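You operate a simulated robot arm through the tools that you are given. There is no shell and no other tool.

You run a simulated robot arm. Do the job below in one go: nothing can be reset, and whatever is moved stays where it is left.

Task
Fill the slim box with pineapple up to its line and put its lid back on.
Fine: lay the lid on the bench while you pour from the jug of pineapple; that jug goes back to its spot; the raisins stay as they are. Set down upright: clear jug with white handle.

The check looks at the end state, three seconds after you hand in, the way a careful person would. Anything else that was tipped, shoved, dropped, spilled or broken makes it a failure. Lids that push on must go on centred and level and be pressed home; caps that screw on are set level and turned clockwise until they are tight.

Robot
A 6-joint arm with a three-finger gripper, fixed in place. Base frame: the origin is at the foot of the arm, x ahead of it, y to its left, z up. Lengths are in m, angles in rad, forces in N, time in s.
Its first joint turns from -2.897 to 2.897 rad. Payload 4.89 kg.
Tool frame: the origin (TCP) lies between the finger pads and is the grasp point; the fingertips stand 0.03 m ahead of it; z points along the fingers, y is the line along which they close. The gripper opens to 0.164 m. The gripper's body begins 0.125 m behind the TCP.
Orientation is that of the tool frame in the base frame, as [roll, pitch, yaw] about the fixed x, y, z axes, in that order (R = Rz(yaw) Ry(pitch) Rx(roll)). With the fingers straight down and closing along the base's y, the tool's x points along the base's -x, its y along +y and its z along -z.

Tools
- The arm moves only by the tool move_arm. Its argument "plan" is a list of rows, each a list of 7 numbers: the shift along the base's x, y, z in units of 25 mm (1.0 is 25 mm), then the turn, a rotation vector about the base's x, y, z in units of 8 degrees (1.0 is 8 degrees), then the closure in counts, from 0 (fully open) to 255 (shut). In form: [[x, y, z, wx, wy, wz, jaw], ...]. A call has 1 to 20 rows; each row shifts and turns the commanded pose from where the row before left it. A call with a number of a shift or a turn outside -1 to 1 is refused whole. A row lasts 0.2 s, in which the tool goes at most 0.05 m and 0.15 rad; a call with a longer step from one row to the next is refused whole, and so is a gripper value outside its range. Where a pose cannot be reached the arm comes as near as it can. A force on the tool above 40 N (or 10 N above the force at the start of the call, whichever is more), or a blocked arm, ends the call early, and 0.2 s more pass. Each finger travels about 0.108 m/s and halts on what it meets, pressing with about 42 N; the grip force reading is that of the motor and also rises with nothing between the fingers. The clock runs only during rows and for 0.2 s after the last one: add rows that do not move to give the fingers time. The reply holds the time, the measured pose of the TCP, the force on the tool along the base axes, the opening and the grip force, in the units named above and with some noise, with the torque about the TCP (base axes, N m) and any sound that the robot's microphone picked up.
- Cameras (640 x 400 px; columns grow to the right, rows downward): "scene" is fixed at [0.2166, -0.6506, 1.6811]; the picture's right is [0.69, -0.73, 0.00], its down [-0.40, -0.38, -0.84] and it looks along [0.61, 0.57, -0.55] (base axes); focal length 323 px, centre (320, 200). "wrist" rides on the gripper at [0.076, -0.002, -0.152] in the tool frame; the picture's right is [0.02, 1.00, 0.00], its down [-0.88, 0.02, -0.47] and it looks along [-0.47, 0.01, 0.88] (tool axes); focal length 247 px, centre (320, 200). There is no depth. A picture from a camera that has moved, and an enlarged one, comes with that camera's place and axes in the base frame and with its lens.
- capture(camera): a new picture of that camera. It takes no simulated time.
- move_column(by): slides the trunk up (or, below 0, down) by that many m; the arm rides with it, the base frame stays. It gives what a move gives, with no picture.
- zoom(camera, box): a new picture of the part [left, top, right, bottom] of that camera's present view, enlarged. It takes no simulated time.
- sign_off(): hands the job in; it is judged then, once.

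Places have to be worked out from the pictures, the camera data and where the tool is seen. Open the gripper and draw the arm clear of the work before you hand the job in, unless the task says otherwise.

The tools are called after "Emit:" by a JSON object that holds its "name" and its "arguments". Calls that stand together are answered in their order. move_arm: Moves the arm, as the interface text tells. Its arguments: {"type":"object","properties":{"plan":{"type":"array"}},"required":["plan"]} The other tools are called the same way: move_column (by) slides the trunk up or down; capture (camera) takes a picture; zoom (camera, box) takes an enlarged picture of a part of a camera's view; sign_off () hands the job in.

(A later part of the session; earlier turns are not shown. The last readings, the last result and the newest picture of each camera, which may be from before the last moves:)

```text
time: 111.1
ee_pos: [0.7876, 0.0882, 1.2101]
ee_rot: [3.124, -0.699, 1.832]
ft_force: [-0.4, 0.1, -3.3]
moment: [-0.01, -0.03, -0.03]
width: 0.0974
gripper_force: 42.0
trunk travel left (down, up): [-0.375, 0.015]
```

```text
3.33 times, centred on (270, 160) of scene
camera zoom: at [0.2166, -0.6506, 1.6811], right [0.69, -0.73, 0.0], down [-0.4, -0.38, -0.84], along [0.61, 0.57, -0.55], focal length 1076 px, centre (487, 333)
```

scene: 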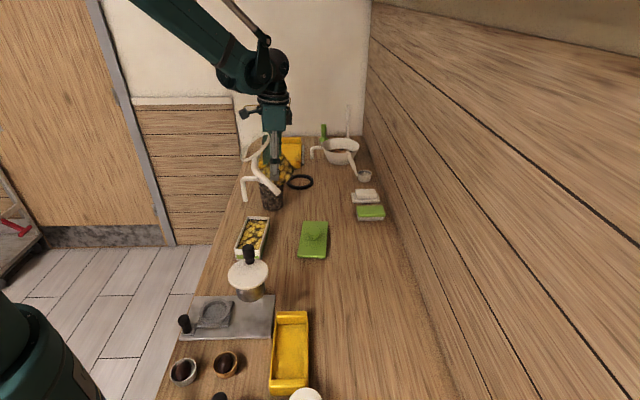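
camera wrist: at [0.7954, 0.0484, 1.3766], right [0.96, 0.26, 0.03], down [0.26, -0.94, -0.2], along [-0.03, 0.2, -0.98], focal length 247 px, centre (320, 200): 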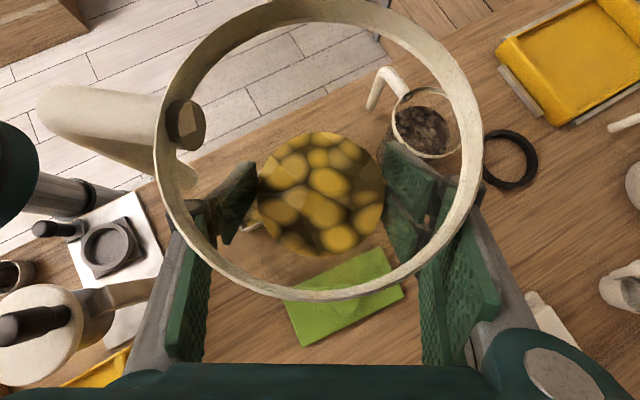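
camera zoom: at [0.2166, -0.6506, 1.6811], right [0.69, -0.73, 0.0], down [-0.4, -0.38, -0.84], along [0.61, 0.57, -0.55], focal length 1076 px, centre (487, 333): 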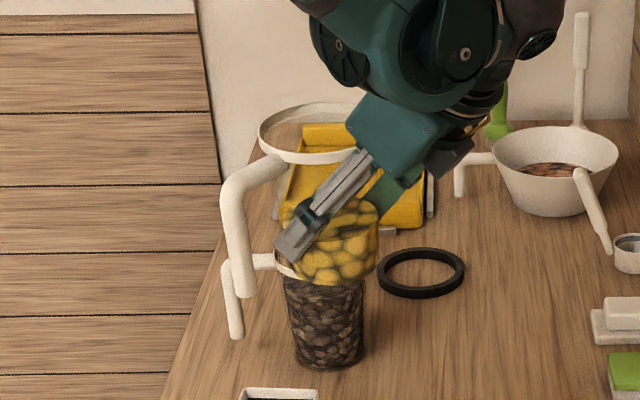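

Upright again with the same relative attitude as at grasp. Carrying the jug back above its spot while yawing back to the grasp azimuth.

Emit:
{"name": "move_arm", "arguments": {"plan": [[0.25, 0.4, 0, 0, 0, -0.2, 140], [0.5, 0.83, 0, 0, 0, -0.4, 140], [0.53, 0.88, 0, 0, 0, -0.42, 140], [0.53, 0.88, 0, 0, 0, -0.42, 140], [0.53, 0.88, 0, 0, 0, -0.42, 140], [0.53, 0.88, 0, 0, 0, -0.42, 140], [0.53, 0.88, 0, 0, 0, -0.42, 140], [0.53, 0.88, 0, 0, 0, -0.42, 140], [0.53, 0.88, 0, 0, 0, -0.42, 140], [0.53, 0.88, 0, 0, 0, -0.42, 140], [0.53, 0.88, 0, 0, 0, -0.42, 140], [0.53, 0.88, 0, 0, 0, -0.42, 140], [0.53, 0.88, 0, 0, 0, -0.42, 140], [0.53, 0.88, 0, 0, 0, -0.42, 140], [0.53, 0.88, 0, 0, 0, -0.42, 140], [0.53, 0.88, 0, 0, 0, -0.42, 140], [0.53, 0.88, 0, 0, 0, -0.42, 140], [0.1, 0.15, 0, 0, 0, -0.03, 140], [0, 0, 0, 0, 0, 0, 140], [0, 0, 0, 0, 0, 0, 140]]}}

Emit:
{"name": "capture", "arguments": {"camera": "wrist"}}

Emit:
{"name": "zoom", "arguments": {"camera": "scene", "box": [200, 100, 340, 220]}}

```text
time: 115.3
ee_pos: [1.005, 0.4515, 1.2093]
ee_rot: [3.125, -0.695, 0.864]
ft_force: [-0.3, -0.9, -3.6]
moment: [0.0, 0.0, 0.02]
width: 0.0973
gripper_force: 41.7
trunk travel left (down, up): [-0.375, 0.015]
```

```text
taken
camera wrist: at [0.9783, 0.4239, 1.3763], right [0.76, -0.64, 0.03], down [-0.63, -0.75, -0.2], along [0.15, 0.14, -0.98], focal length 247 px, centre (320, 200)
```

wrist: 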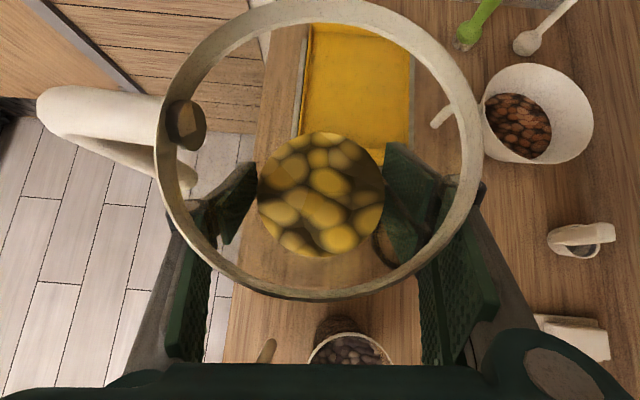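

```text
3.33 times, centred on (270, 160) of scene
camera zoom: at [0.2166, -0.6506, 1.6811], right [0.69, -0.73, 0.0], down [-0.4, -0.38, -0.84], along [0.61, 0.57, -0.55], focal length 1076 px, centre (487, 333)
```

zoom: 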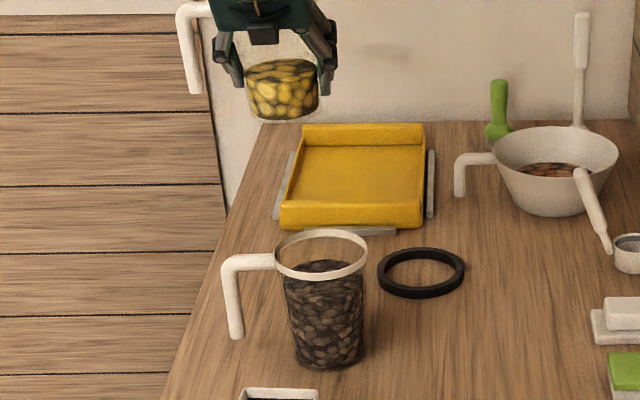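

The jug is above its spot. I'll check how upright it hangs in the grip before lowering.

Emit:
{"name": "zoom", "arguments": {"camera": "scene", "box": [232, 95, 312, 145]}}

Emit:
{"name": "zoom", "arguments": {"camera": "wrist", "box": [0, 0, 520, 320]}}

```text
8.00 times, centred on (272, 120) of scene
camera zoom: at [0.2166, -0.6506, 1.6811], right [0.69, -0.73, 0.0], down [-0.4, -0.38, -0.84], along [0.61, 0.57, -0.55], focal length 2581 px, centre (704, 840)
```

zoom: 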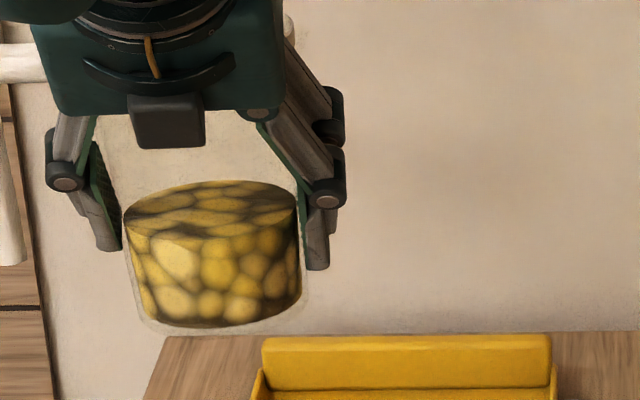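

```text
1.23 times, centred on (260, 160) of wrist
camera zoom: at [0.9783, 0.4239, 1.3763], right [0.76, -0.64, 0.03], down [-0.63, -0.75, -0.2], along [0.15, 0.14, -0.98], focal length 304 px, centre (394, 249)
```

zoom: 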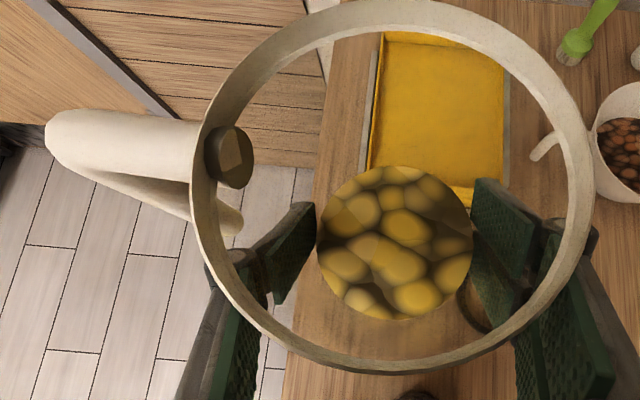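

The jug hangs ~2° low on the handle side. I'll correct that with a 2° roll and lower it to just above the bench.

Emit:
{"name": "move_arm", "arguments": {"plan": [[0.04, 0, -0.4, 0.08, 0.095, 0, 140], [0, 0, -0.9, 0.08, 0.095, 0, 140], [0, 0, -1, 0, 0, 0, 140], [0, 0, -1, 0, 0, 0, 140], [0, 0, -1, 0, 0, 0, 140], [0, 0, -1, 0, 0, 0, 140], [0, 0, -1, 0, 0, 0, 140], [0, 0, -1, 0, 0, 0, 140], [0, 0, -0.9, 0, 0, 0, 140], [0, 0, -0.6, 0, 0, 0, 140], [0, 0, 0, 0, 0, 0, 140], [0, 0, 0, 0, 0, 0, 140]]}}

Emit:
{"name": "capture", "arguments": {"camera": "wrist"}}

Emit:
{"name": "zoom", "arguments": {"camera": "scene", "box": [220, 130, 320, 215]}}

```text
time: 117.9
ee_pos: [1.0071, 0.4544, 0.9911]
ee_rot: [-3.113, -0.697, 0.835]
ft_force: [-0.5, -0.1, -3.5]
moment: [-0.03, -0.04, 0.0]
width: 0.0972
gripper_force: 42.5
trunk travel left (down, up): [-0.375, 0.015]
```

```text
taken
camera wrist: at [0.9843, 0.4217, 1.1567], right [0.76, -0.64, -0.01], down [-0.63, -0.75, -0.2], along [0.12, 0.16, -0.98], focal length 247 px, centre (320, 200)
```

wrist: 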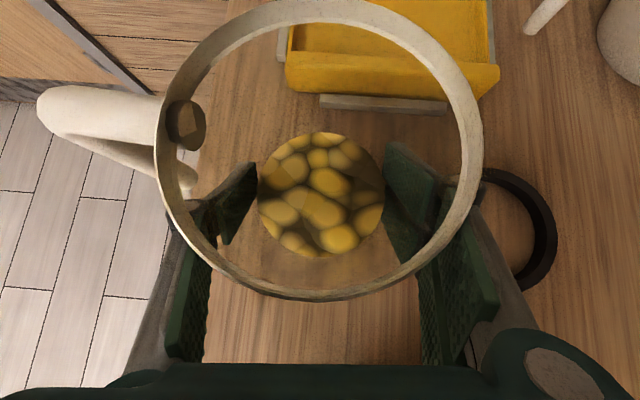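

```text
4.71 times, centred on (270, 172) of scene
camera zoom: at [0.2166, -0.6506, 1.6811], right [0.69, -0.73, 0.0], down [-0.4, -0.38, -0.84], along [0.61, 0.57, -0.55], focal length 1518 px, centre (555, 329)
```

zoom: 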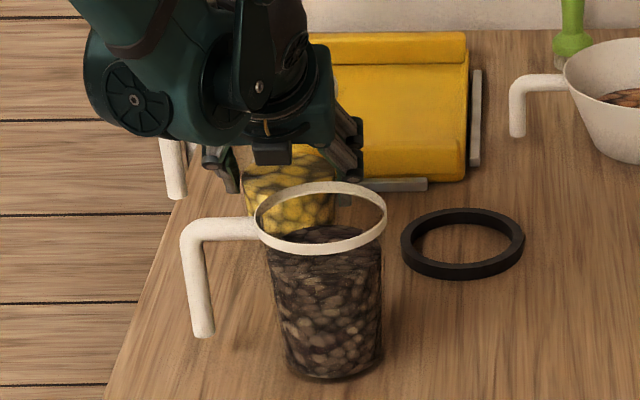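

Attitude corrected. Lowering to about 1 cm above contact, nudging y back to the recorded value.

Emit:
{"name": "move_arm", "arguments": {"plan": [[0, -0.06, -0.4, 0, 0, 0, 140], [0, -0.06, -0.35, 0, 0, 0, 140], [0, 0, -0.15, 0, 0, 0, 140], [0, 0, 0, 0, 0, 0, 140], [0, 0, 0, 0, 0, 0, 140]]}}

Emit:
{"name": "zoom", "arguments": {"camera": "scene", "box": [230, 150, 290, 205]}}

```text
time: 119.1
ee_pos: [1.0058, 0.4498, 0.9683]
ee_rot: [-3.114, -0.694, 0.837]
ft_force: [0.4, -0.1, -2.8]
moment: [-0.02, -0.03, 0.03]
width: 0.0974
gripper_force: 42.7
trunk travel left (down, up): [-0.375, 0.015]
```

```text
7.27 times, centred on (260, 178) of scene
camera zoom: at [0.2166, -0.6506, 1.6811], right [0.69, -0.73, 0.0], down [-0.4, -0.38, -0.84], along [0.61, 0.57, -0.55], focal length 2346 px, centre (756, 364)
```

zoom: 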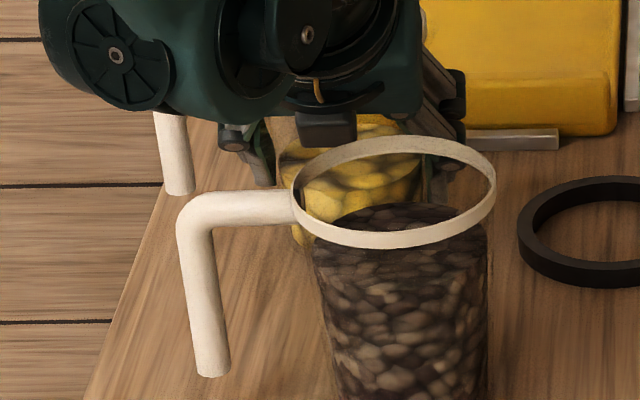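

Now fine 1.5 mm steps until the base touches.

Emit:
{"name": "move_arm", "arguments": {"plan": [[0, 0, -0.06, 0, 0, 0, 140], [0, 0, -0.06, 0, 0, 0, 140], [0, 0, -0.06, 0, 0, 0, 140], [0, 0, 0, 0, 0, 0, 140]]}}

```text
time: 120.1
ee_pos: [1.0078, 0.4494, 0.9639]
ee_rot: [-3.114, -0.698, 0.837]
ft_force: [-0.1, -0.9, -3.5]
moment: [-0.04, 0.01, 0.01]
width: 0.0974
gripper_force: 42.0
trunk travel left (down, up): [-0.375, 0.015]
```

Emit:
{"name": "move_arm", "arguments": {"plan": [[0, 0, -0.05, 0, 0, 0, 140], [0, 0, -0.05, 0, 0, 0, 140], [0, 0, 0, 0, 0, 0, 140]]}}

```text
time: 120.9
ee_pos: [1.0079, 0.4495, 0.961]
ee_rot: [-3.113, -0.696, 0.833]
ft_force: [3.5, 2.3, 8.3]
moment: [-0.15, 0.44, -0.03]
width: 0.0975
gripper_force: 41.5
trunk travel left (down, up): [-0.375, 0.015]
```

Contact: the vertical force went from −3.5 to +8 N at TCP z=0.961, so the base is on the bench. I'll open the fingers slowly to let it settle, without moving the arm.

Emit:
{"name": "move_arm", "arguments": {"plan": [[0, 0, 0, 0, 0, 0, 104], [0, 0, 0, 0, 0, 0, 98], [0, 0, 0, 0, 0, 0, 92], [0, 0, 0, 0, 0, 0, 84], [0, 0, 0, 0, 0, 0, 76], [0, 0, 0, 0, 0, 0, 68], [0, 0, 0, 0, 0, 0, 68]]}}

Emit:
{"name": "capture", "arguments": {"camera": "wrist"}}

Emit:
{"name": "zoom", "arguments": {"camera": "scene", "box": [220, 130, 320, 215]}}

```text
time: 122.5
ee_pos: [1.0072, 0.4495, 0.961]
ee_rot: [-3.114, -0.696, 0.836]
ft_force: [-0.5, 2.8, 3.6]
moment: [-0.74, 0.32, -0.18]
width: 0.1205
gripper_force: 0.0
trunk travel left (down, up): [-0.375, 0.015]
```

```text
taken
camera wrist: at [0.9844, 0.418, 1.1273], right [0.76, -0.64, -0.01], down [-0.63, -0.75, -0.2], along [0.12, 0.16, -0.98], focal length 247 px, centre (320, 200)
```

wrist: 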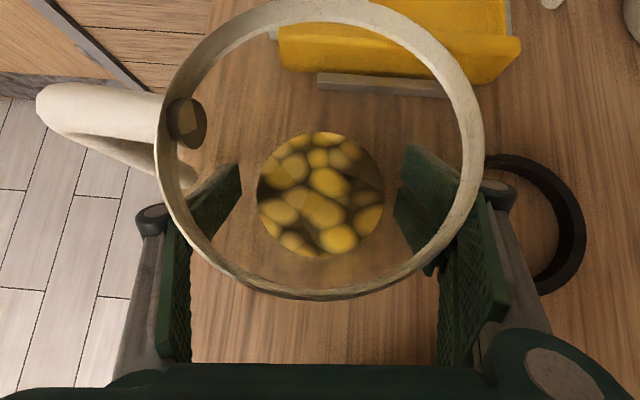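

```text
4.71 times, centred on (270, 172) of scene
camera zoom: at [0.2166, -0.6506, 1.6811], right [0.69, -0.73, 0.0], down [-0.4, -0.38, -0.84], along [0.61, 0.57, -0.55], focal length 1518 px, centre (555, 329)
```

zoom: 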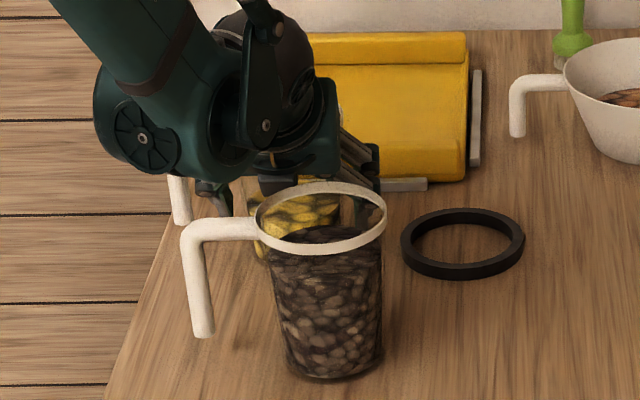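

The jug is released and standing, but there's a residual force whose moment places a light contact near the raisin jug's rim, under my palm. I'll rise straight up 1 cm first to clear that before retracting.

Emit:
{"name": "move_arm", "arguments": {"plan": [[0, 0, 0.2, 0, 0, 0, 68], [0, 0, 0.2, 0, 0, 0, 68], [0, 0, 0, 0, 0, 0, 68]]}}

Emit:
{"name": "capture", "arguments": {"camera": "wrist"}}

Emit:
{"name": "zoom", "arguments": {"camera": "scene", "box": [220, 130, 320, 215]}}

```text
time: 123.3
ee_pos: [1.0074, 0.4487, 0.9714]
ee_rot: [-3.114, -0.696, 0.836]
ft_force: [0.2, 0.4, 1.2]
moment: [-0.02, -0.01, 0.01]
width: 0.1203
gripper_force: 0.0
trunk travel left (down, up): [-0.375, 0.015]
```

```text
taken
camera wrist: at [0.9843, 0.4177, 1.1371], right [0.76, -0.64, -0.01], down [-0.63, -0.75, -0.2], along [0.12, 0.16, -0.98], focal length 247 px, centre (320, 200)
```

wrist: 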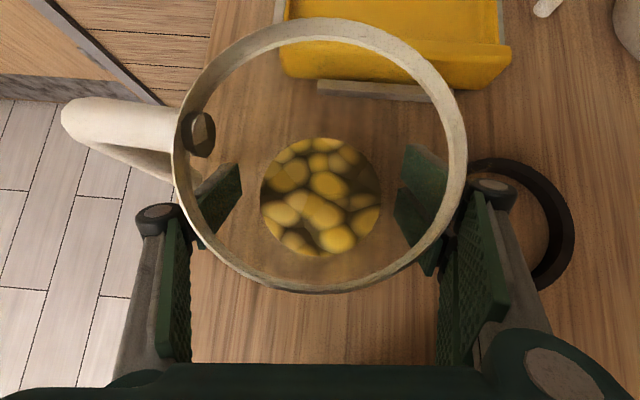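

```text
4.71 times, centred on (270, 172) of scene
camera zoom: at [0.2166, -0.6506, 1.6811], right [0.69, -0.73, 0.0], down [-0.4, -0.38, -0.84], along [0.61, 0.57, -0.55], focal length 1518 px, centre (555, 329)
```

zoom: 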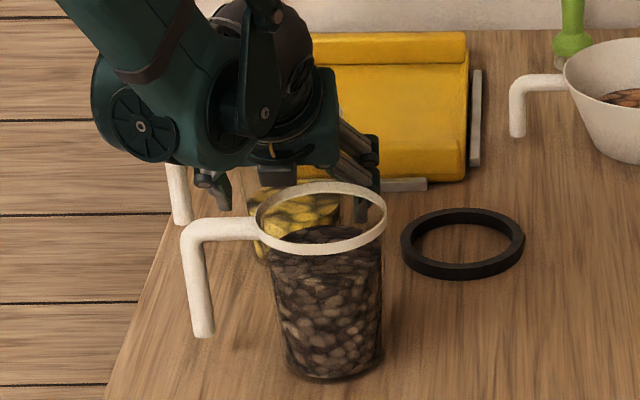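

Contact force is gone and both jugs are undisturbed. Retracting back and up along the tool axis.

Emit:
{"name": "move_arm", "arguments": {"plan": [[-0.3, -0.37, 0.8, 0, 0, 0, 64], [-0.45, -0.55, 1, 0, 0, 0, 60], [-0.45, -0.55, 1, 0, 0, 0, 56], [-0.45, -0.55, 1, 0, 0, 0, 53], [-0.45, -0.55, 1, 0, 0, 0, 53], [-0.4, -0.5, 1, 0, 0, 0, 53], [-0.2, -0.3, 1, 0, 0, 0, 53], [0, 0, 1, 0, 0, 0, 53], [0, 0, 0, 0, 0, 0, 53]]}}

Emit:
{"name": "capture", "arguments": {"camera": "wrist"}}

Emit:
{"name": "zoom", "arguments": {"camera": "scene", "box": [220, 130, 320, 215]}}

```text
time: 125.3
ee_pos: [0.9392, 0.366, 1.1657]
ee_rot: [-3.115, -0.696, 0.836]
ft_force: [0.2, 0.1, 0.6]
moment: [-0.02, -0.04, -0.04]
width: 0.13
gripper_force: 0.0
trunk travel left (down, up): [-0.375, 0.015]
```

```text
taken
camera wrist: at [0.9159, 0.3346, 1.3322], right [0.76, -0.64, -0.01], down [-0.63, -0.75, -0.2], along [0.12, 0.16, -0.98], focal length 247 px, centre (320, 200)
```

wrist: 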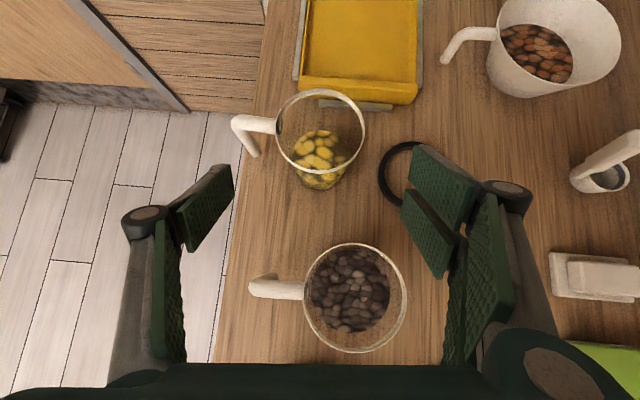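

```text
4.71 times, centred on (270, 172) of scene
camera zoom: at [0.2166, -0.6506, 1.6811], right [0.69, -0.73, 0.0], down [-0.4, -0.38, -0.84], along [0.61, 0.57, -0.55], focal length 1518 px, centre (555, 329)
```

zoom: 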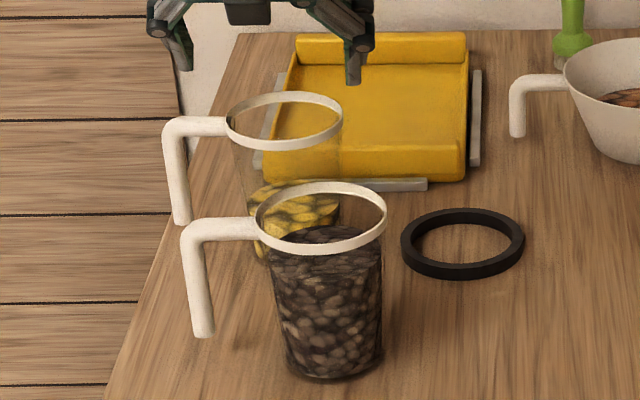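

The pineapple jug is back on its spot, upright, and the raisin jug is unmoved. Now I'll turn the tool to vertical and head toward the lid at a safe height.

Emit:
{"name": "move_arm", "arguments": {"plan": [[-0.2, -0.3, 0.9, -0.619, 0.557, 0, 53], [-0.2, -0.4, 0.9, -0.619, 0.557, 0, 53], [-0.2, -0.5, 0.9, -0.619, 0.557, 0, 53], [-0.2, -0.6, 0.9, -0.619, 0.557, 0, 53], [-0.2, -0.8, 0.9, -0.619, 0.557, 0, 53], [-0.2, -0.9, 0.9, -0.619, 0.557, 0, 53], [-0.15, -0.9, 0, 0, 0, 0.95, 70], [-0.15, -0.9, 0, 0, 0, 0.95, 80], [-0.15, -0.9, 0, 0, 0, 0.95, 100], [-0.15, -0.9, 0, 0, 0, 0.95, 100], [-0.15, -0.9, 0, 0, 0, 0.95, 100], [-0.15, -0.9, 0, 0, 0, 0.95, 100], [-0.15, -0.9, 0, 0, 0, 0.95, 100], [-0.15, -0.9, 0, 0, 0, 0.95, 100], [-0.15, -0.9, 0, 0, 0, 0.95, 100], [-0.15, -0.9, 0, 0, 0, 0.95, 100], [-0.15, -0.9, 0, 0, 0, 0.95, 100], [-0.15, -0.9, 0, 0, 0, 0.95, 100], [0, 0, 0, 0, 0, 0.95, 100], [0, 0, 0, 0, 0, 0, 100]]}}

Emit:
{"name": "capture", "arguments": {"camera": "scene"}}

```text
time: 129.5
ee_pos: [0.8643, 0.0086, 1.3021]
ee_rot: [-3.114, 0.001, 2.563]
ft_force: [-0.1, -0.2, -0.7]
moment: [-0.04, 0.0, 0.01]
width: 0.0997
gripper_force: 0.1
trunk travel left (down, up): [-0.375, 0.015]
```

```text
taken
```

scene: 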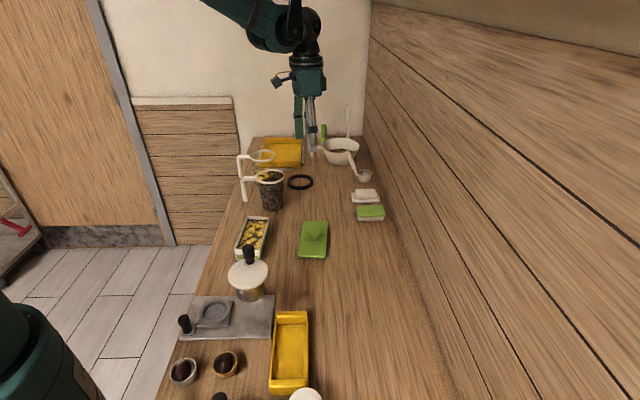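

Nearly there; I'll finish the yaw to 180°, remove the residual 1.6° roll, then lower the trunk to its earlier height.

Emit:
{"name": "move_arm", "arguments": {"plan": [[0, -0.3, 0, 0, 0, 0.828, 100], [0, -0.3, 0, 0, 0, 0.828, 100], [0, -0.17, 0, 0, 0, 0.828, 100], [0, 0, 0, 0, 0, 0.828, 100], [0, 0, 0, 0, 0, 0.828, 100], [0, 0, 0, 0.198, 0, 0, 100], [0, 0, 0, 0, 0, 0, 100], [0, 0, 0, 0, 0, 0, 100]]}}

Emit:
{"name": "move_column", "arguments": {"by": -0.2}}

Emit:
{"name": "capture", "arguments": {"camera": "wrist"}}

Emit:
{"name": "zoom", "arguments": {"camera": "wrist", "box": [220, 20, 420, 220]}}

```text
time: 131.3
ee_pos: [0.8661, -0.0121, 1.3001]
ee_rot: [3.141, 0.001, 3.139]
ft_force: [0.5, -0.5, -0.4]
moment: [-0.01, -0.01, 0.03]
width: 0.0998
gripper_force: 0.0
trunk travel left (down, up): [-0.375, 0.015]
```

```text
time: 133.4
ee_pos: [0.8648, -0.0118, 1.1012]
ee_rot: [3.141, 0.001, 3.138]
ft_force: [0.2, -0.2, 1.2]
moment: [-0.01, 0.0, -0.03]
width: 0.0999
gripper_force: 0.1
trunk travel left (down, up): [-0.175, 0.215]
```

```text
taken
camera wrist: at [0.7895, -0.0141, 1.2531], right [-0.02, 1.0, 0.0], down [0.88, 0.02, 0.47], along [0.47, 0.01, -0.88], focal length 247 px, centre (320, 200)
```

wrist: 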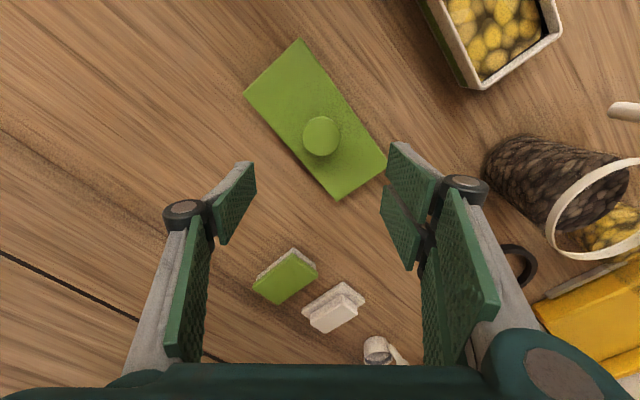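

```text
2.00 times, centred on (320, 120) of wrist
camera zoom: at [0.7895, -0.0141, 1.2531], right [-0.02, 1.0, 0.0], down [0.88, 0.02, 0.47], along [0.47, 0.01, -0.88], focal length 494 px, centre (320, 360)
```

zoom: 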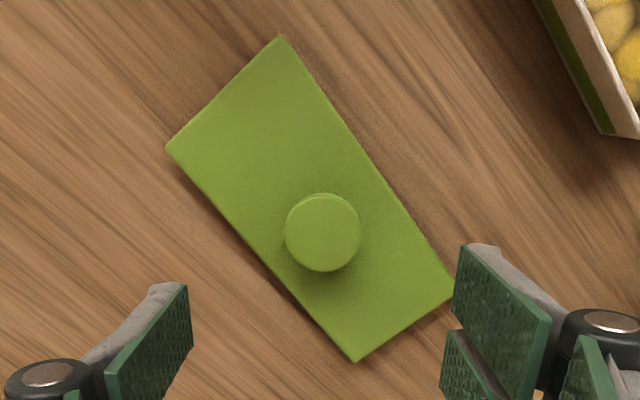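

The knob is at about (0.862, −0.011). I'll align with the previous release point and descend over it.

Emit:
{"name": "move_arm", "arguments": {"plan": [[-0.06, 0.04, -0.8, 0, 0, 0, 100], [0, 0, -0.9, 0, 0, 0, 100], [0, 0, -0.9, 0, 0, 0, 100], [0, 0, -0.9, 0, 0, 0, 100], [0, 0, -0.8, 0, 0, 0, 100], [0, 0, -0.7, 0, 0, 0, 100], [0, 0, -0.4, 0, 0, 0, 100], [0, 0, -0.2, 0, 0, 0, 100], [0, 0, 0, 0, 0, 0, 100], [0, 0, 0, 0, 0, 0, 100]]}}

Emit:
{"name": "capture", "arguments": {"camera": "wrist"}}

Emit:
{"name": "zoom", "arguments": {"camera": "scene", "box": [270, 180, 360, 260]}}

```text
time: 135.6
ee_pos: [0.8634, -0.0114, 0.9595]
ee_rot: [3.141, 0.002, 3.138]
ft_force: [0.3, 0.5, 0.3]
moment: [-0.02, 0.03, 0.0]
width: 0.0995
gripper_force: 0.0
trunk travel left (down, up): [-0.175, 0.215]
```

```text
taken
camera wrist: at [0.7872, -0.013, 1.1123], right [-0.02, 1.0, 0.0], down [0.88, 0.02, 0.47], along [0.47, 0.01, -0.88], focal length 247 px, centre (320, 200)
```

wrist: 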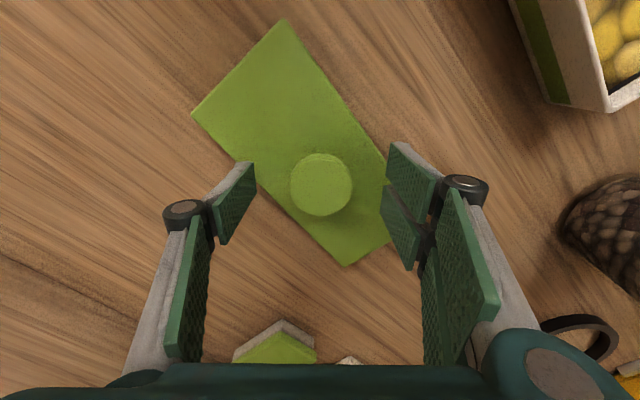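

```text
5.00 times, centred on (315, 220) of scene
camera zoom: at [0.2166, -0.6506, 1.6811], right [0.69, -0.73, 0.0], down [-0.4, -0.38, -0.84], along [0.61, 0.57, -0.55], focal length 1613 px, centre (345, 100)
```

zoom: 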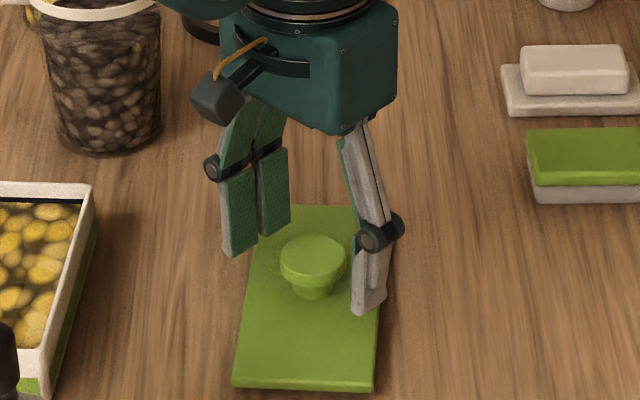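

The knob sits between the fingers exactly as in the first grasp. I'll lower 3.5 mm and close.

Emit:
{"name": "move_arm", "arguments": {"plan": [[0, 0, -0.14, 0, 0, 0, 100], [0, 0, 0, 0, 0, 0, 100], [0, 0, 0, 0, 0, 0, 160], [0, 0, 0, 0, 0, 0, 200], [0, 0, 0, 0, 0, 0, 230], [0, 0, 0, 0, 0, 0, 230], [0, 0, 0, 0, 0, 0, 230]]}}

Emit:
{"name": "capture", "arguments": {"camera": "wrist"}}

```text
time: 137.2
ee_pos: [0.863, -0.0111, 0.9569]
ee_rot: [3.142, 0.002, 3.139]
ft_force: [-0.1, 0.4, -0.1]
moment: [-0.01, 0.0, 0.03]
width: 0.0449
gripper_force: 42.0
trunk travel left (down, up): [-0.175, 0.215]
```

```text
taken
camera wrist: at [0.7874, -0.0132, 1.1089], right [-0.02, 1.0, 0.0], down [0.88, 0.02, 0.47], along [0.47, 0.01, -0.88], focal length 247 px, centre (320, 200)
```

wrist: 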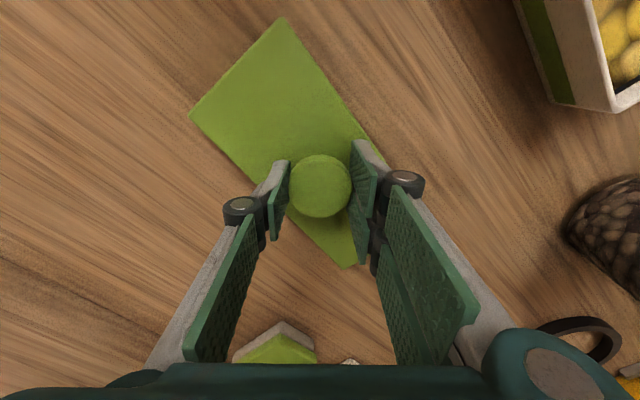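

Gripped at 45 mm, and the lid sits in the gripper just as it did when first removed. Lifting it straight up.

Emit:
{"name": "move_arm", "arguments": {"plan": [[0, 0, 0.2, 0, 0, 0, 230], [0, 0, 0.5, 0, 0, 0, 230], [0, 0, 0.8, 0, 0, 0, 230], [0, 0, 0.9, 0, 0, 0, 230], [0, 0, 0.9, 0, 0, 0, 230], [0, 0, 0.9, 0, 0, 0, 230], [0, 0, 0.6, 0, 0, 0, 230], [0, 0, 0, 0, 0, 0, 230]]}}

Emit:
{"name": "zoom", "arguments": {"camera": "scene", "box": [260, 150, 360, 250]}}

```text
time: 139.0
ee_pos: [0.865, -0.0113, 1.0772]
ee_rot: [-3.141, 0.002, 3.139]
ft_force: [-0.2, -0.1, 0.2]
moment: [0.0, -0.06, -0.02]
width: 0.045
gripper_force: 42.6
trunk travel left (down, up): [-0.175, 0.215]
```

```text
4.00 times, centred on (310, 200) of scene
camera zoom: at [0.2166, -0.6506, 1.6811], right [0.69, -0.73, 0.0], down [-0.4, -0.38, -0.84], along [0.61, 0.57, -0.55], focal length 1291 px, centre (360, 200)
```

zoom: 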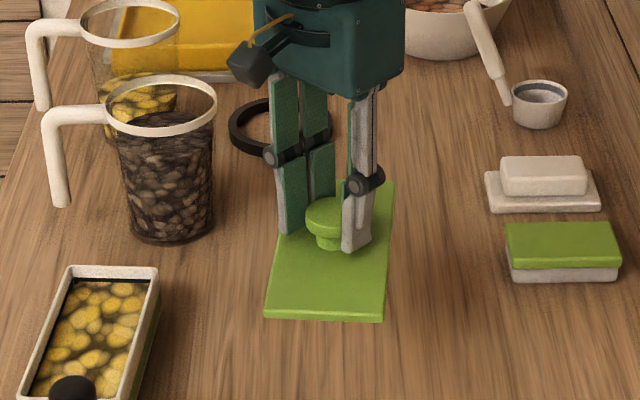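

Lid held level. Moving it over the box by the recorded offset.

Emit:
{"name": "move_arm", "arguments": {"plan": [[-0.4, 0.4, 0, 0, 0, 0, 230], [-0.8, 0.79, 0, 0, 0, 0, 230], [-0.8, 0.79, 0, 0, 0, 0, 230], [-0.8, 0.79, 0, 0, 0, 0, 230], [-0.8, 0.79, 0, 0, 0, 0, 230], [-0.8, 0.79, 0, 0, 0, 0, 230], [-0.8, 0.79, 0, 0, 0, 0, 230], [-0.7, 0.69, 0, 0, 0, 0, 230], [-0.34, 0.33, 0, 0, 0, 0, 230], [0, 0, 0, 0, 0, 0, 230], [0, 0, 0, 0, 0, 0, 230]]}}

Emit:
{"name": "capture", "arguments": {"camera": "wrist"}}

Emit:
{"name": "zoom", "arguments": {"camera": "scene", "box": [210, 170, 310, 265]}}

```text
time: 141.4
ee_pos: [0.7078, 0.1426, 1.0768]
ee_rot: [3.142, 0.002, 3.139]
ft_force: [-0.5, 0.0, 0.2]
moment: [0.0, -0.05, -0.02]
width: 0.0451
gripper_force: 42.2
trunk travel left (down, up): [-0.175, 0.215]
```

```text
taken
camera wrist: at [0.6317, 0.1402, 1.229], right [-0.02, 1.0, 0.0], down [0.88, 0.02, 0.47], along [0.47, 0.01, -0.88], focal length 247 px, centre (320, 200)
```

wrist: 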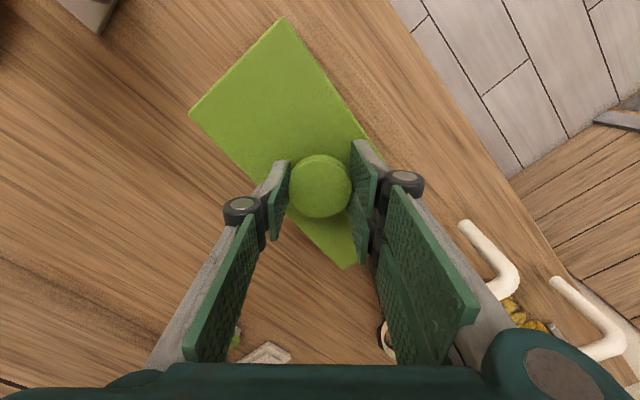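

```text
4.21 times, centred on (260, 218) of scene
camera zoom: at [0.2166, -0.6506, 1.6811], right [0.69, -0.73, 0.0], down [-0.4, -0.38, -0.84], along [0.61, 0.57, -0.55], focal length 1358 px, centre (573, 126)
```

zoom: 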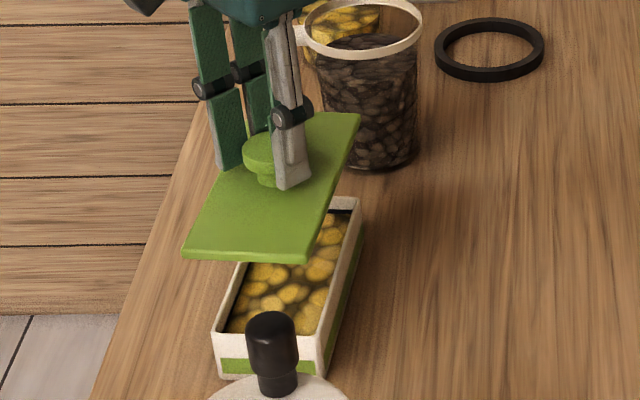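

The lid hovers over the box. I'll zoom in to compare the lid's edge orientation with the box before lowering.

Emit:
{"name": "zoom", "arguments": {"camera": "wrist", "box": [180, 0, 380, 280]}}

Emit:
{"name": "zoom", "arguments": {"camera": "scene", "box": [235, 190, 305, 262]}}

```text
1.43 times, centred on (280, 140) of wrist
camera zoom: at [0.6317, 0.1402, 1.229], right [-0.02, 1.0, 0.0], down [0.88, 0.02, 0.47], along [0.47, 0.01, -0.88], focal length 353 px, centre (377, 286)
```

zoom: 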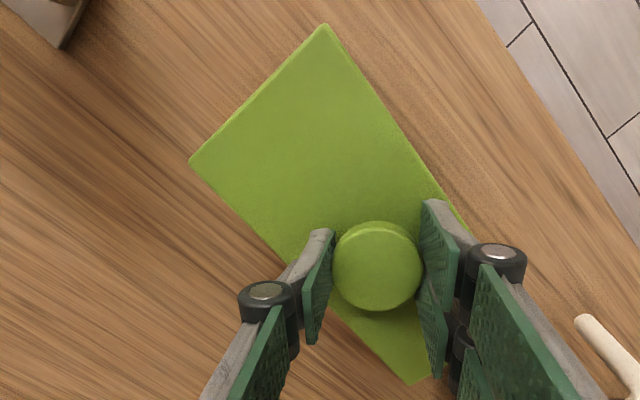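

```text
5.56 times, centred on (270, 226) of scene
camera zoom: at [0.2166, -0.6506, 1.6811], right [0.69, -0.73, 0.0], down [-0.4, -0.38, -0.84], along [0.61, 0.57, -0.55], focal length 1792 px, centre (598, 56)
```

zoom: 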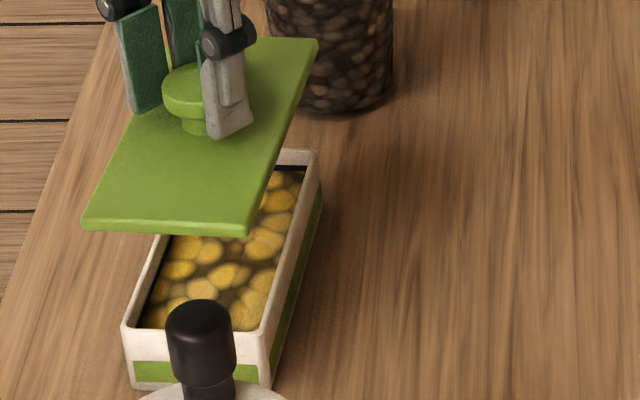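

The lid measures ~1° clockwise relative to its original seated orientation; position matches within 1 mm. I'll rotate +1° about vertical and lower to ~1 cm above seating.

Emit:
{"name": "move_arm", "arguments": {"plan": [[0, 0, 0, 0, 0, 0.13, 230], [0, 0, -0.6, 0, 0, 0, 230], [0, 0, -0.8, 0, 0, 0, 230], [0, 0, -0.7, 0, 0, 0, 230], [0, 0, -0.4, 0, 0, 0, 230], [0, 0, 0, 0, 0, 0, 230], [0, 0, 0, 0, 0, 0, 230]]}}

Emit:
{"name": "zoom", "arguments": {"camera": "wrist", "box": [180, 0, 380, 280]}}

Emit:
{"name": "zoom", "arguments": {"camera": "scene", "box": [225, 200, 295, 262]}}

```text
time: 143.0
ee_pos: [0.7078, 0.1431, 1.0144]
ee_rot: [-3.141, 0.002, -3.129]
ft_force: [0.4, -1.5, -0.4]
moment: [-0.01, 0.02, 0.02]
width: 0.0449
gripper_force: 41.6
trunk travel left (down, up): [-0.175, 0.215]
```

```text
1.43 times, centred on (280, 140) of wrist
camera zoom: at [0.6323, 0.14, 1.167], right [-0.04, 1.0, 0.0], down [0.88, 0.03, 0.47], along [0.47, 0.02, -0.88], focal length 353 px, centre (377, 286)
```

zoom: 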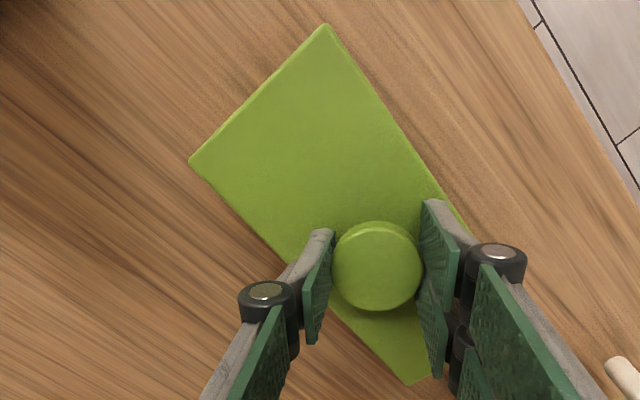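

```text
6.45 times, centred on (260, 231) of scene
camera zoom: at [0.2166, -0.6506, 1.6811], right [0.69, -0.73, 0.0], down [-0.4, -0.38, -0.84], along [0.61, 0.57, -0.55], focal length 2082 px, centre (707, 0)
```

zoom: 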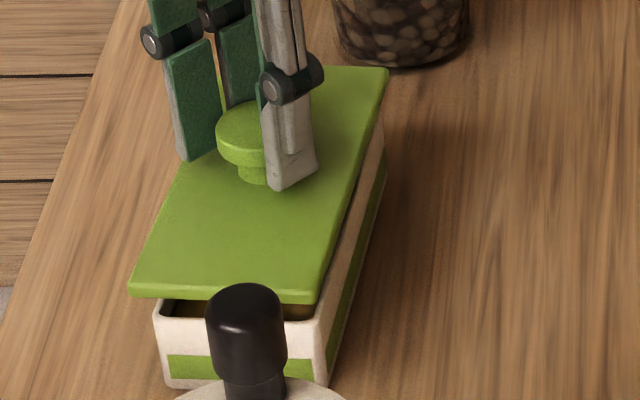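

Orientation now matches (≈40.5° vs 40.8° originally) and the centre is within ~1 mm. I'll lower to just above seating in small steps.

Emit:
{"name": "move_arm", "arguments": {"plan": [[0, 0, -0.2, 0, 0, 0, 230], [0, 0, -0.15, 0, 0, 0, 230], [0, 0, -0.1, 0, 0, 0, 230], [0, 0, 0, 0, 0, 0, 230]]}}

Emit:
{"name": "zoom", "arguments": {"camera": "scene", "box": [225, 200, 295, 262]}}

```text
time: 144.0
ee_pos: [0.7078, 0.1439, 1.0036]
ee_rot: [-3.141, 0.002, -3.128]
ft_force: [0.0, -0.4, -0.3]
moment: [-0.02, 0.02, -0.01]
width: 0.0449
gripper_force: 42.3
trunk travel left (down, up): [-0.175, 0.215]
```

```text
6.45 times, centred on (260, 231) of scene
camera zoom: at [0.2166, -0.6506, 1.6811], right [0.69, -0.73, 0.0], down [-0.4, -0.38, -0.84], along [0.61, 0.57, -0.55], focal length 2082 px, centre (707, 0)
```

zoom: 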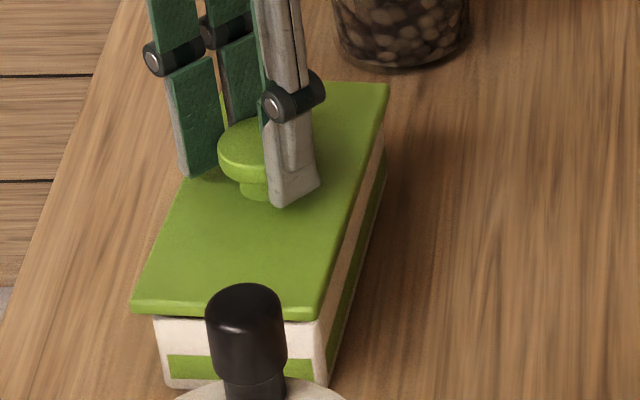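

Almost seated and well aligned; I'll zoom on the near end to compare left and right overhang.

Emit:
{"name": "zoom", "arguments": {"camera": "scene", "box": [235, 240, 267, 262]}}

Emit:
{"name": "zoom", "arguments": {"camera": "scene", "box": [248, 208, 272, 226]}}

```text
16.00 times, centred on (251, 251) of scene
camera zoom: at [0.2166, -0.6506, 1.6811], right [0.69, -0.73, 0.0], down [-0.4, -0.38, -0.84], along [0.61, 0.57, -0.55], focal length 5162 px, centre (1424, -616)
```

zoom: 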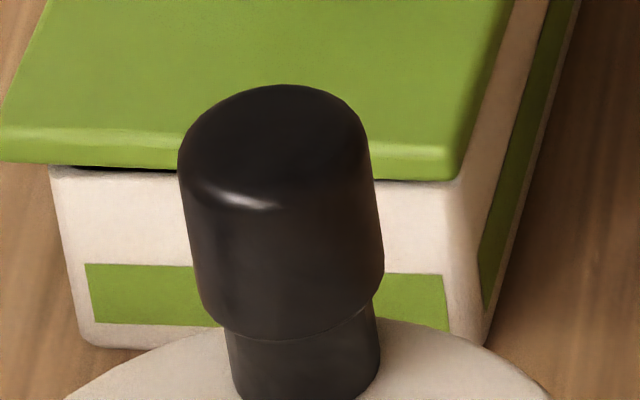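

```text
16.00 times, centred on (260, 217) of scene
camera zoom: at [0.2166, -0.6506, 1.6811], right [0.69, -0.73, 0.0], down [-0.4, -0.38, -0.84], along [0.61, 0.57, -0.55], focal length 5162 px, centre (1280, -72)
```

zoom: 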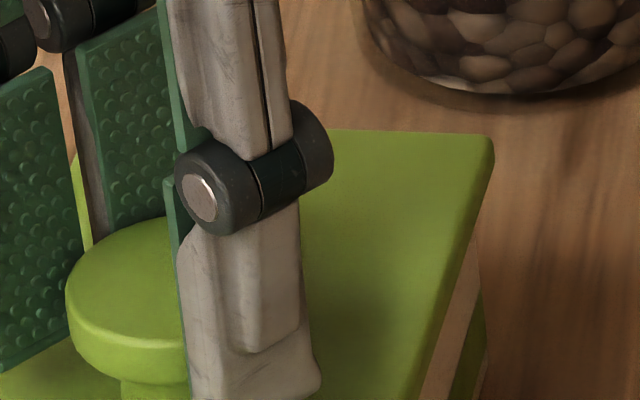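

Compared with the original seated view, the lid is ~1–1.5 mm off to the left (TCP y reads 0.1439 vs 0.1428 originally). I'll correct by ~1.1 mm and continue down gently.

Emit:
{"name": "move_arm", "arguments": {"plan": [[0.01, -0.045, 0, 0, 0, 0, 230], [0, 0, -0.08, 0, 0, 0, 230], [0, 0, -0.08, 0, 0, 0, 230], [0, 0, 0, 0, 0, 0, 230]]}}

Emit:
{"name": "zoom", "arguments": {"camera": "scene", "box": [235, 240, 267, 262]}}

```text
time: 145.0
ee_pos: [0.7078, 0.1418, 0.9997]
ee_rot: [-3.14, 0.004, -3.128]
ft_force: [0.0, 0.0, -0.6]
moment: [0.01, 0.01, -0.01]
width: 0.045
gripper_force: 42.2
trunk travel left (down, up): [-0.175, 0.215]
```

```text
16.00 times, centred on (251, 251) of scene
camera zoom: at [0.2166, -0.6506, 1.6811], right [0.69, -0.73, 0.0], down [-0.4, -0.38, -0.84], along [0.61, 0.57, -0.55], focal length 5162 px, centre (1424, -616)
```

zoom: 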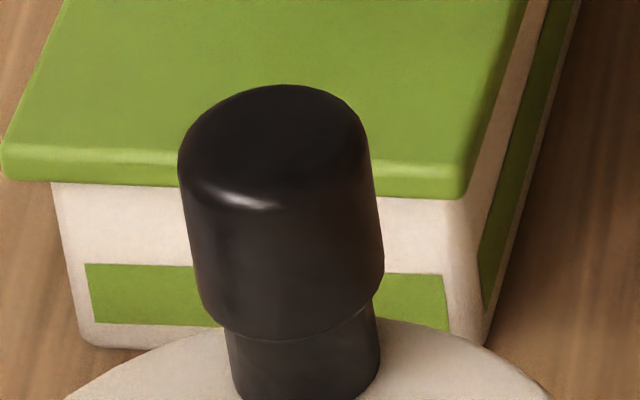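

Overhang now matches the original seated picture within ~0.5 mm, and the gap is nearly closed with no force yet. I'll press down in small steps.

Emit:
{"name": "move_arm", "arguments": {"plan": [[0, 0, -0.06, 0, 0, 0, 230], [0, 0, -0.06, 0, 0, 0, 230], [0, 0, 0, 0, 0, 0, 230]]}}

Emit:
{"name": "zoom", "arguments": {"camera": "scene", "box": [225, 200, 295, 262]}}

```text
time: 145.7
ee_pos: [0.7082, 0.1425, 0.9983]
ee_rot: [-3.141, 0.005, -3.128]
ft_force: [-3.5, -1.9, 24.3]
moment: [0.04, 0.13, 0.18]
width: 0.0451
gripper_force: 42.1
trunk travel left (down, up): [-0.175, 0.215]
stopped in row 3: the force on the tool passed its limit at 42 N (the readings are from after the stop); the commanded pose is now the measured one
```

```text
6.45 times, centred on (260, 231) of scene
camera zoom: at [0.2166, -0.6506, 1.6811], right [0.69, -0.73, 0.0], down [-0.4, -0.38, -0.84], along [0.61, 0.57, -0.55], focal length 2082 px, centre (707, 0)
```

zoom: 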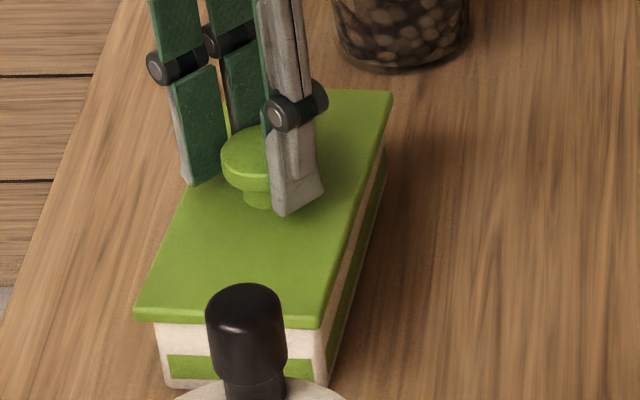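

The press reached the 40 N stop at z≈0.998, equal to the original seated height. I'll open the fingers and check the seam up close.

Emit:
{"name": "move_arm", "arguments": {"plan": [[0, 0, 0, 0, 0, 0, 200], [0, 0, 0, 0, 0, 0, 160], [0, 0, 0, 0, 0, 0, 120], [0, 0, 0, 0, 0, 0, 100], [0, 0, 0, 0, 0, 0, 100]]}}

Emit:
{"name": "zoom", "arguments": {"camera": "scene", "box": [235, 240, 267, 262]}}

Emit:
{"name": "zoom", "arguments": {"camera": "scene", "box": [225, 200, 295, 262]}}

Emit:
{"name": "capture", "arguments": {"camera": "wrist"}}

```text
time: 146.9
ee_pos: [0.7076, 0.1425, 0.9978]
ee_rot: [3.141, 0.0, -3.128]
ft_force: [-0.3, -0.7, 0.1]
moment: [0.03, -0.04, 0.0]
width: 0.1
gripper_force: 0.1
trunk travel left (down, up): [-0.175, 0.215]
```

```text
16.00 times, centred on (251, 251) of scene
camera zoom: at [0.2166, -0.6506, 1.6811], right [0.69, -0.73, 0.0], down [-0.4, -0.38, -0.84], along [0.61, 0.57, -0.55], focal length 5162 px, centre (1424, -616)
```

zoom: 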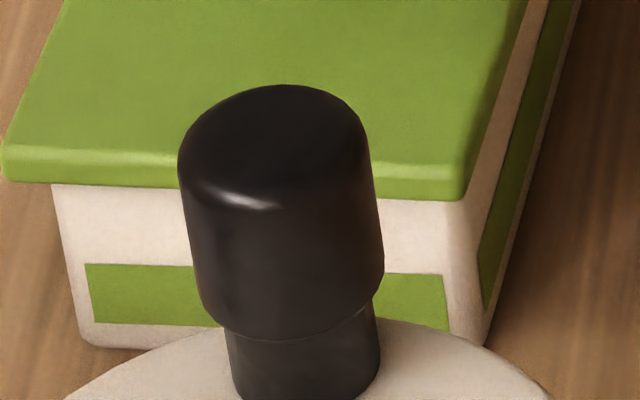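

```text
6.45 times, centred on (260, 231) of scene
camera zoom: at [0.2166, -0.6506, 1.6811], right [0.69, -0.73, 0.0], down [-0.4, -0.38, -0.84], along [0.61, 0.57, -0.55], focal length 2082 px, centre (707, 0)
```

zoom: 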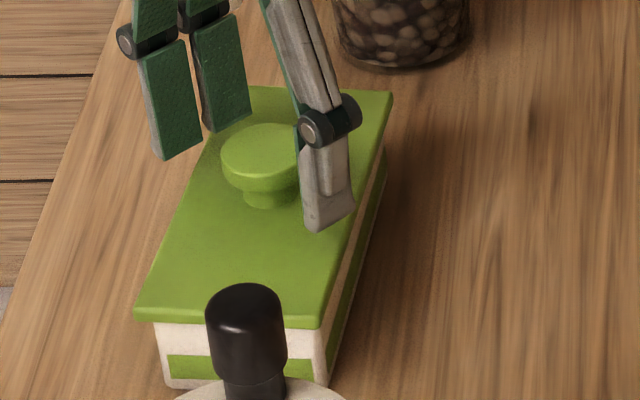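

```text
taken
camera wrist: at [0.6327, 0.1391, 1.1493], right [-0.04, 1.0, 0.0], down [0.88, 0.03, 0.48], along [0.47, 0.02, -0.88], focal length 247 px, centre (320, 200)
```

wrist: 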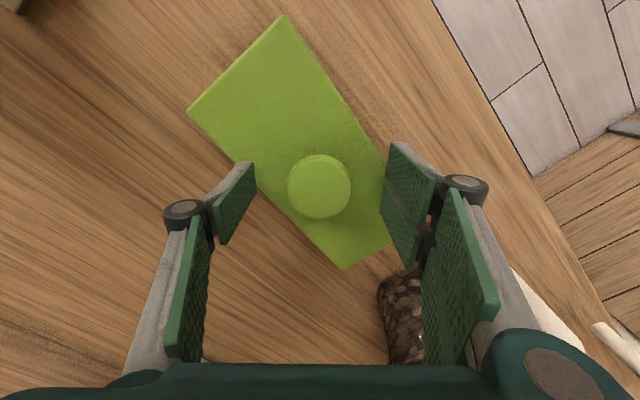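

The lid is level and matches its original seated picture to within half a pixel. For certainty that it is pressed home, I'll rise, close the fingers, and press once more on top of the knob.

Emit:
{"name": "move_arm", "arguments": {"plan": [[0, 0, 0.5, 0, 0, 0, 100], [0, 0, 0.8, 0, 0, 0, 100], [0, 0, 0.9, 0, 0, 0, 100], [0, 0, 0, 0, 0, 0, 180], [0, 0, 0, 0, 0, 0, 255], [0, 0, 0, 0, 0, 0, 255], [0, 0, 0, 0, 0, 0, 255], [0, 0, -0.4, 0, 0, 0, 255], [0, 0, -0.2, 0, 0, 0, 255], [0, 0, 0, 0, 0, 0, 255]]}}

Emit:
{"name": "zoom", "arguments": {"camera": "scene", "box": [225, 190, 295, 255]}}

```text
time: 149.1
ee_pos: [0.7076, 0.1433, 1.0357]
ee_rot: [-3.141, 0.001, -3.127]
ft_force: [0.0, -0.3, 0.0]
moment: [-0.02, -0.04, 0.01]
width: 0.0
gripper_force: 41.7
trunk travel left (down, up): [-0.175, 0.215]
```

```text
6.15 times, centred on (260, 222) of scene
camera zoom: at [0.2166, -0.6506, 1.6811], right [0.69, -0.73, 0.0], down [-0.4, -0.38, -0.84], along [0.61, 0.57, -0.55], focal length 1986 px, centre (689, 62)
```

zoom: 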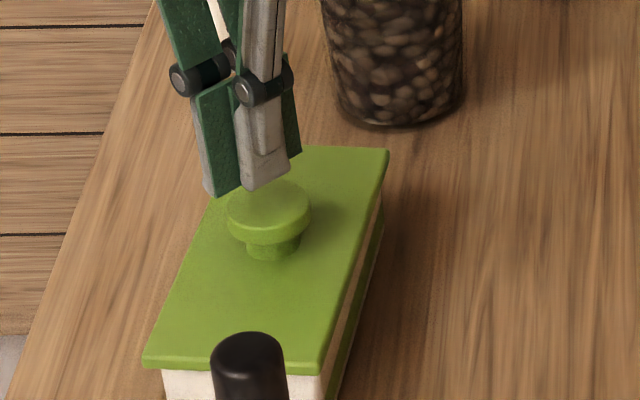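

The closed fingertips are centred ~1.5 cm above the knob. Pressing down in small steps until the force limit.

Emit:
{"name": "move_arm", "arguments": {"plan": [[0, 0, -0.2, 0, 0, 0, 255], [0, 0, -0.15, 0, 0, 0, 255], [0, 0, -0.1, 0, 0, 0, 255], [0, 0, -0.06, 0, 0, 0, 255], [0, 0, -0.06, 0, 0, 0, 255], [0, 0, -0.06, 0, 0, 0, 255], [0, 0, -0.06, 0, 0, 0, 255], [0, 0, -0.06, 0, 0, 0, 255]]}}

Emit:
{"name": "zoom", "arguments": {"camera": "scene", "box": [225, 190, 295, 255]}}

```text
time: 150.9
ee_pos: [0.709, 0.1435, 1.0185]
ee_rot: [-3.141, 0.001, -3.128]
ft_force: [-0.1, 0.0, 0.2]
moment: [-0.04, -0.04, 0.0]
width: 0.0
gripper_force: 42.3
trunk travel left (down, up): [-0.175, 0.215]
```

```text
6.15 times, centred on (260, 222) of scene
camera zoom: at [0.2166, -0.6506, 1.6811], right [0.69, -0.73, 0.0], down [-0.4, -0.38, -0.84], along [0.61, 0.57, -0.55], focal length 1986 px, centre (689, 62)
```

zoom: 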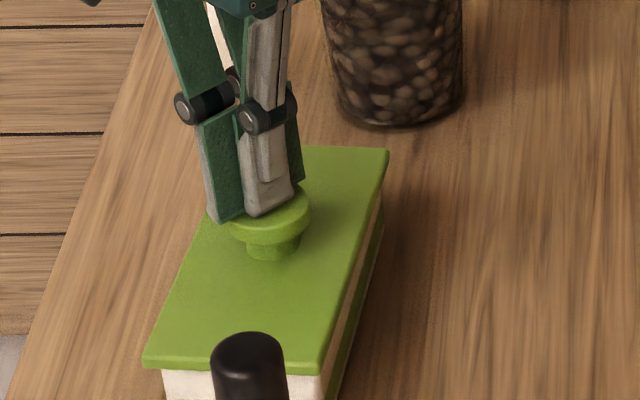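

No contact yet at TCP z=1.0185, so the knob's top is only a few mm below the tips. Continuing in 1.25 mm steps.

Emit:
{"name": "move_arm", "arguments": {"plan": [[0, 0, -0.05, 0, 0, 0, 255], [0, 0, -0.05, 0, 0, 0, 255], [0, 0, -0.05, 0, 0, 0, 255], [0, 0, -0.05, 0, 0, 0, 255], [0, 0, -0.05, 0, 0, 0, 255], [0, 0, -0.05, 0, 0, 0, 255], [0, 0, -0.05, 0, 0, 0, 255]]}}

Emit:
{"name": "zoom", "arguments": {"camera": "scene", "box": [225, 190, 295, 255]}}

```text
time: 151.9
ee_pos: [0.7085, 0.1428, 1.0152]
ee_rot: [3.141, 0.004, -3.127]
ft_force: [-4.5, 0.6, 27.5]
moment: [0.04, 0.21, -0.04]
width: 0.0059
gripper_force: 42.3
trunk travel left (down, up): [-0.175, 0.215]
stopped in row 4: the force on the tool passed its limit at 45 N (the readings are from after the stop); the commanded pose is now the measured one
```

```text
6.15 times, centred on (260, 222) of scene
camera zoom: at [0.2166, -0.6506, 1.6811], right [0.69, -0.73, 0.0], down [-0.4, -0.38, -0.84], along [0.61, 0.57, -0.55], focal length 1986 px, centre (689, 62)
```

zoom: 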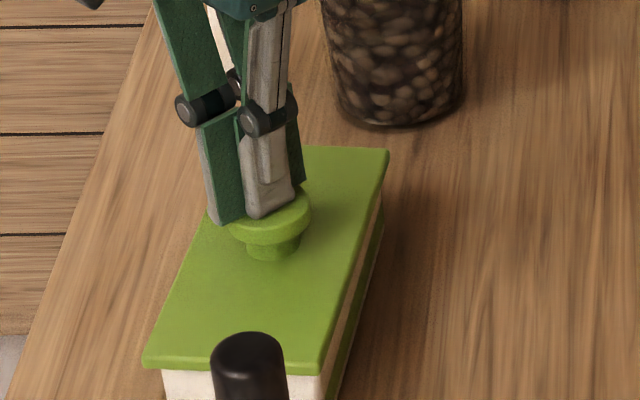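

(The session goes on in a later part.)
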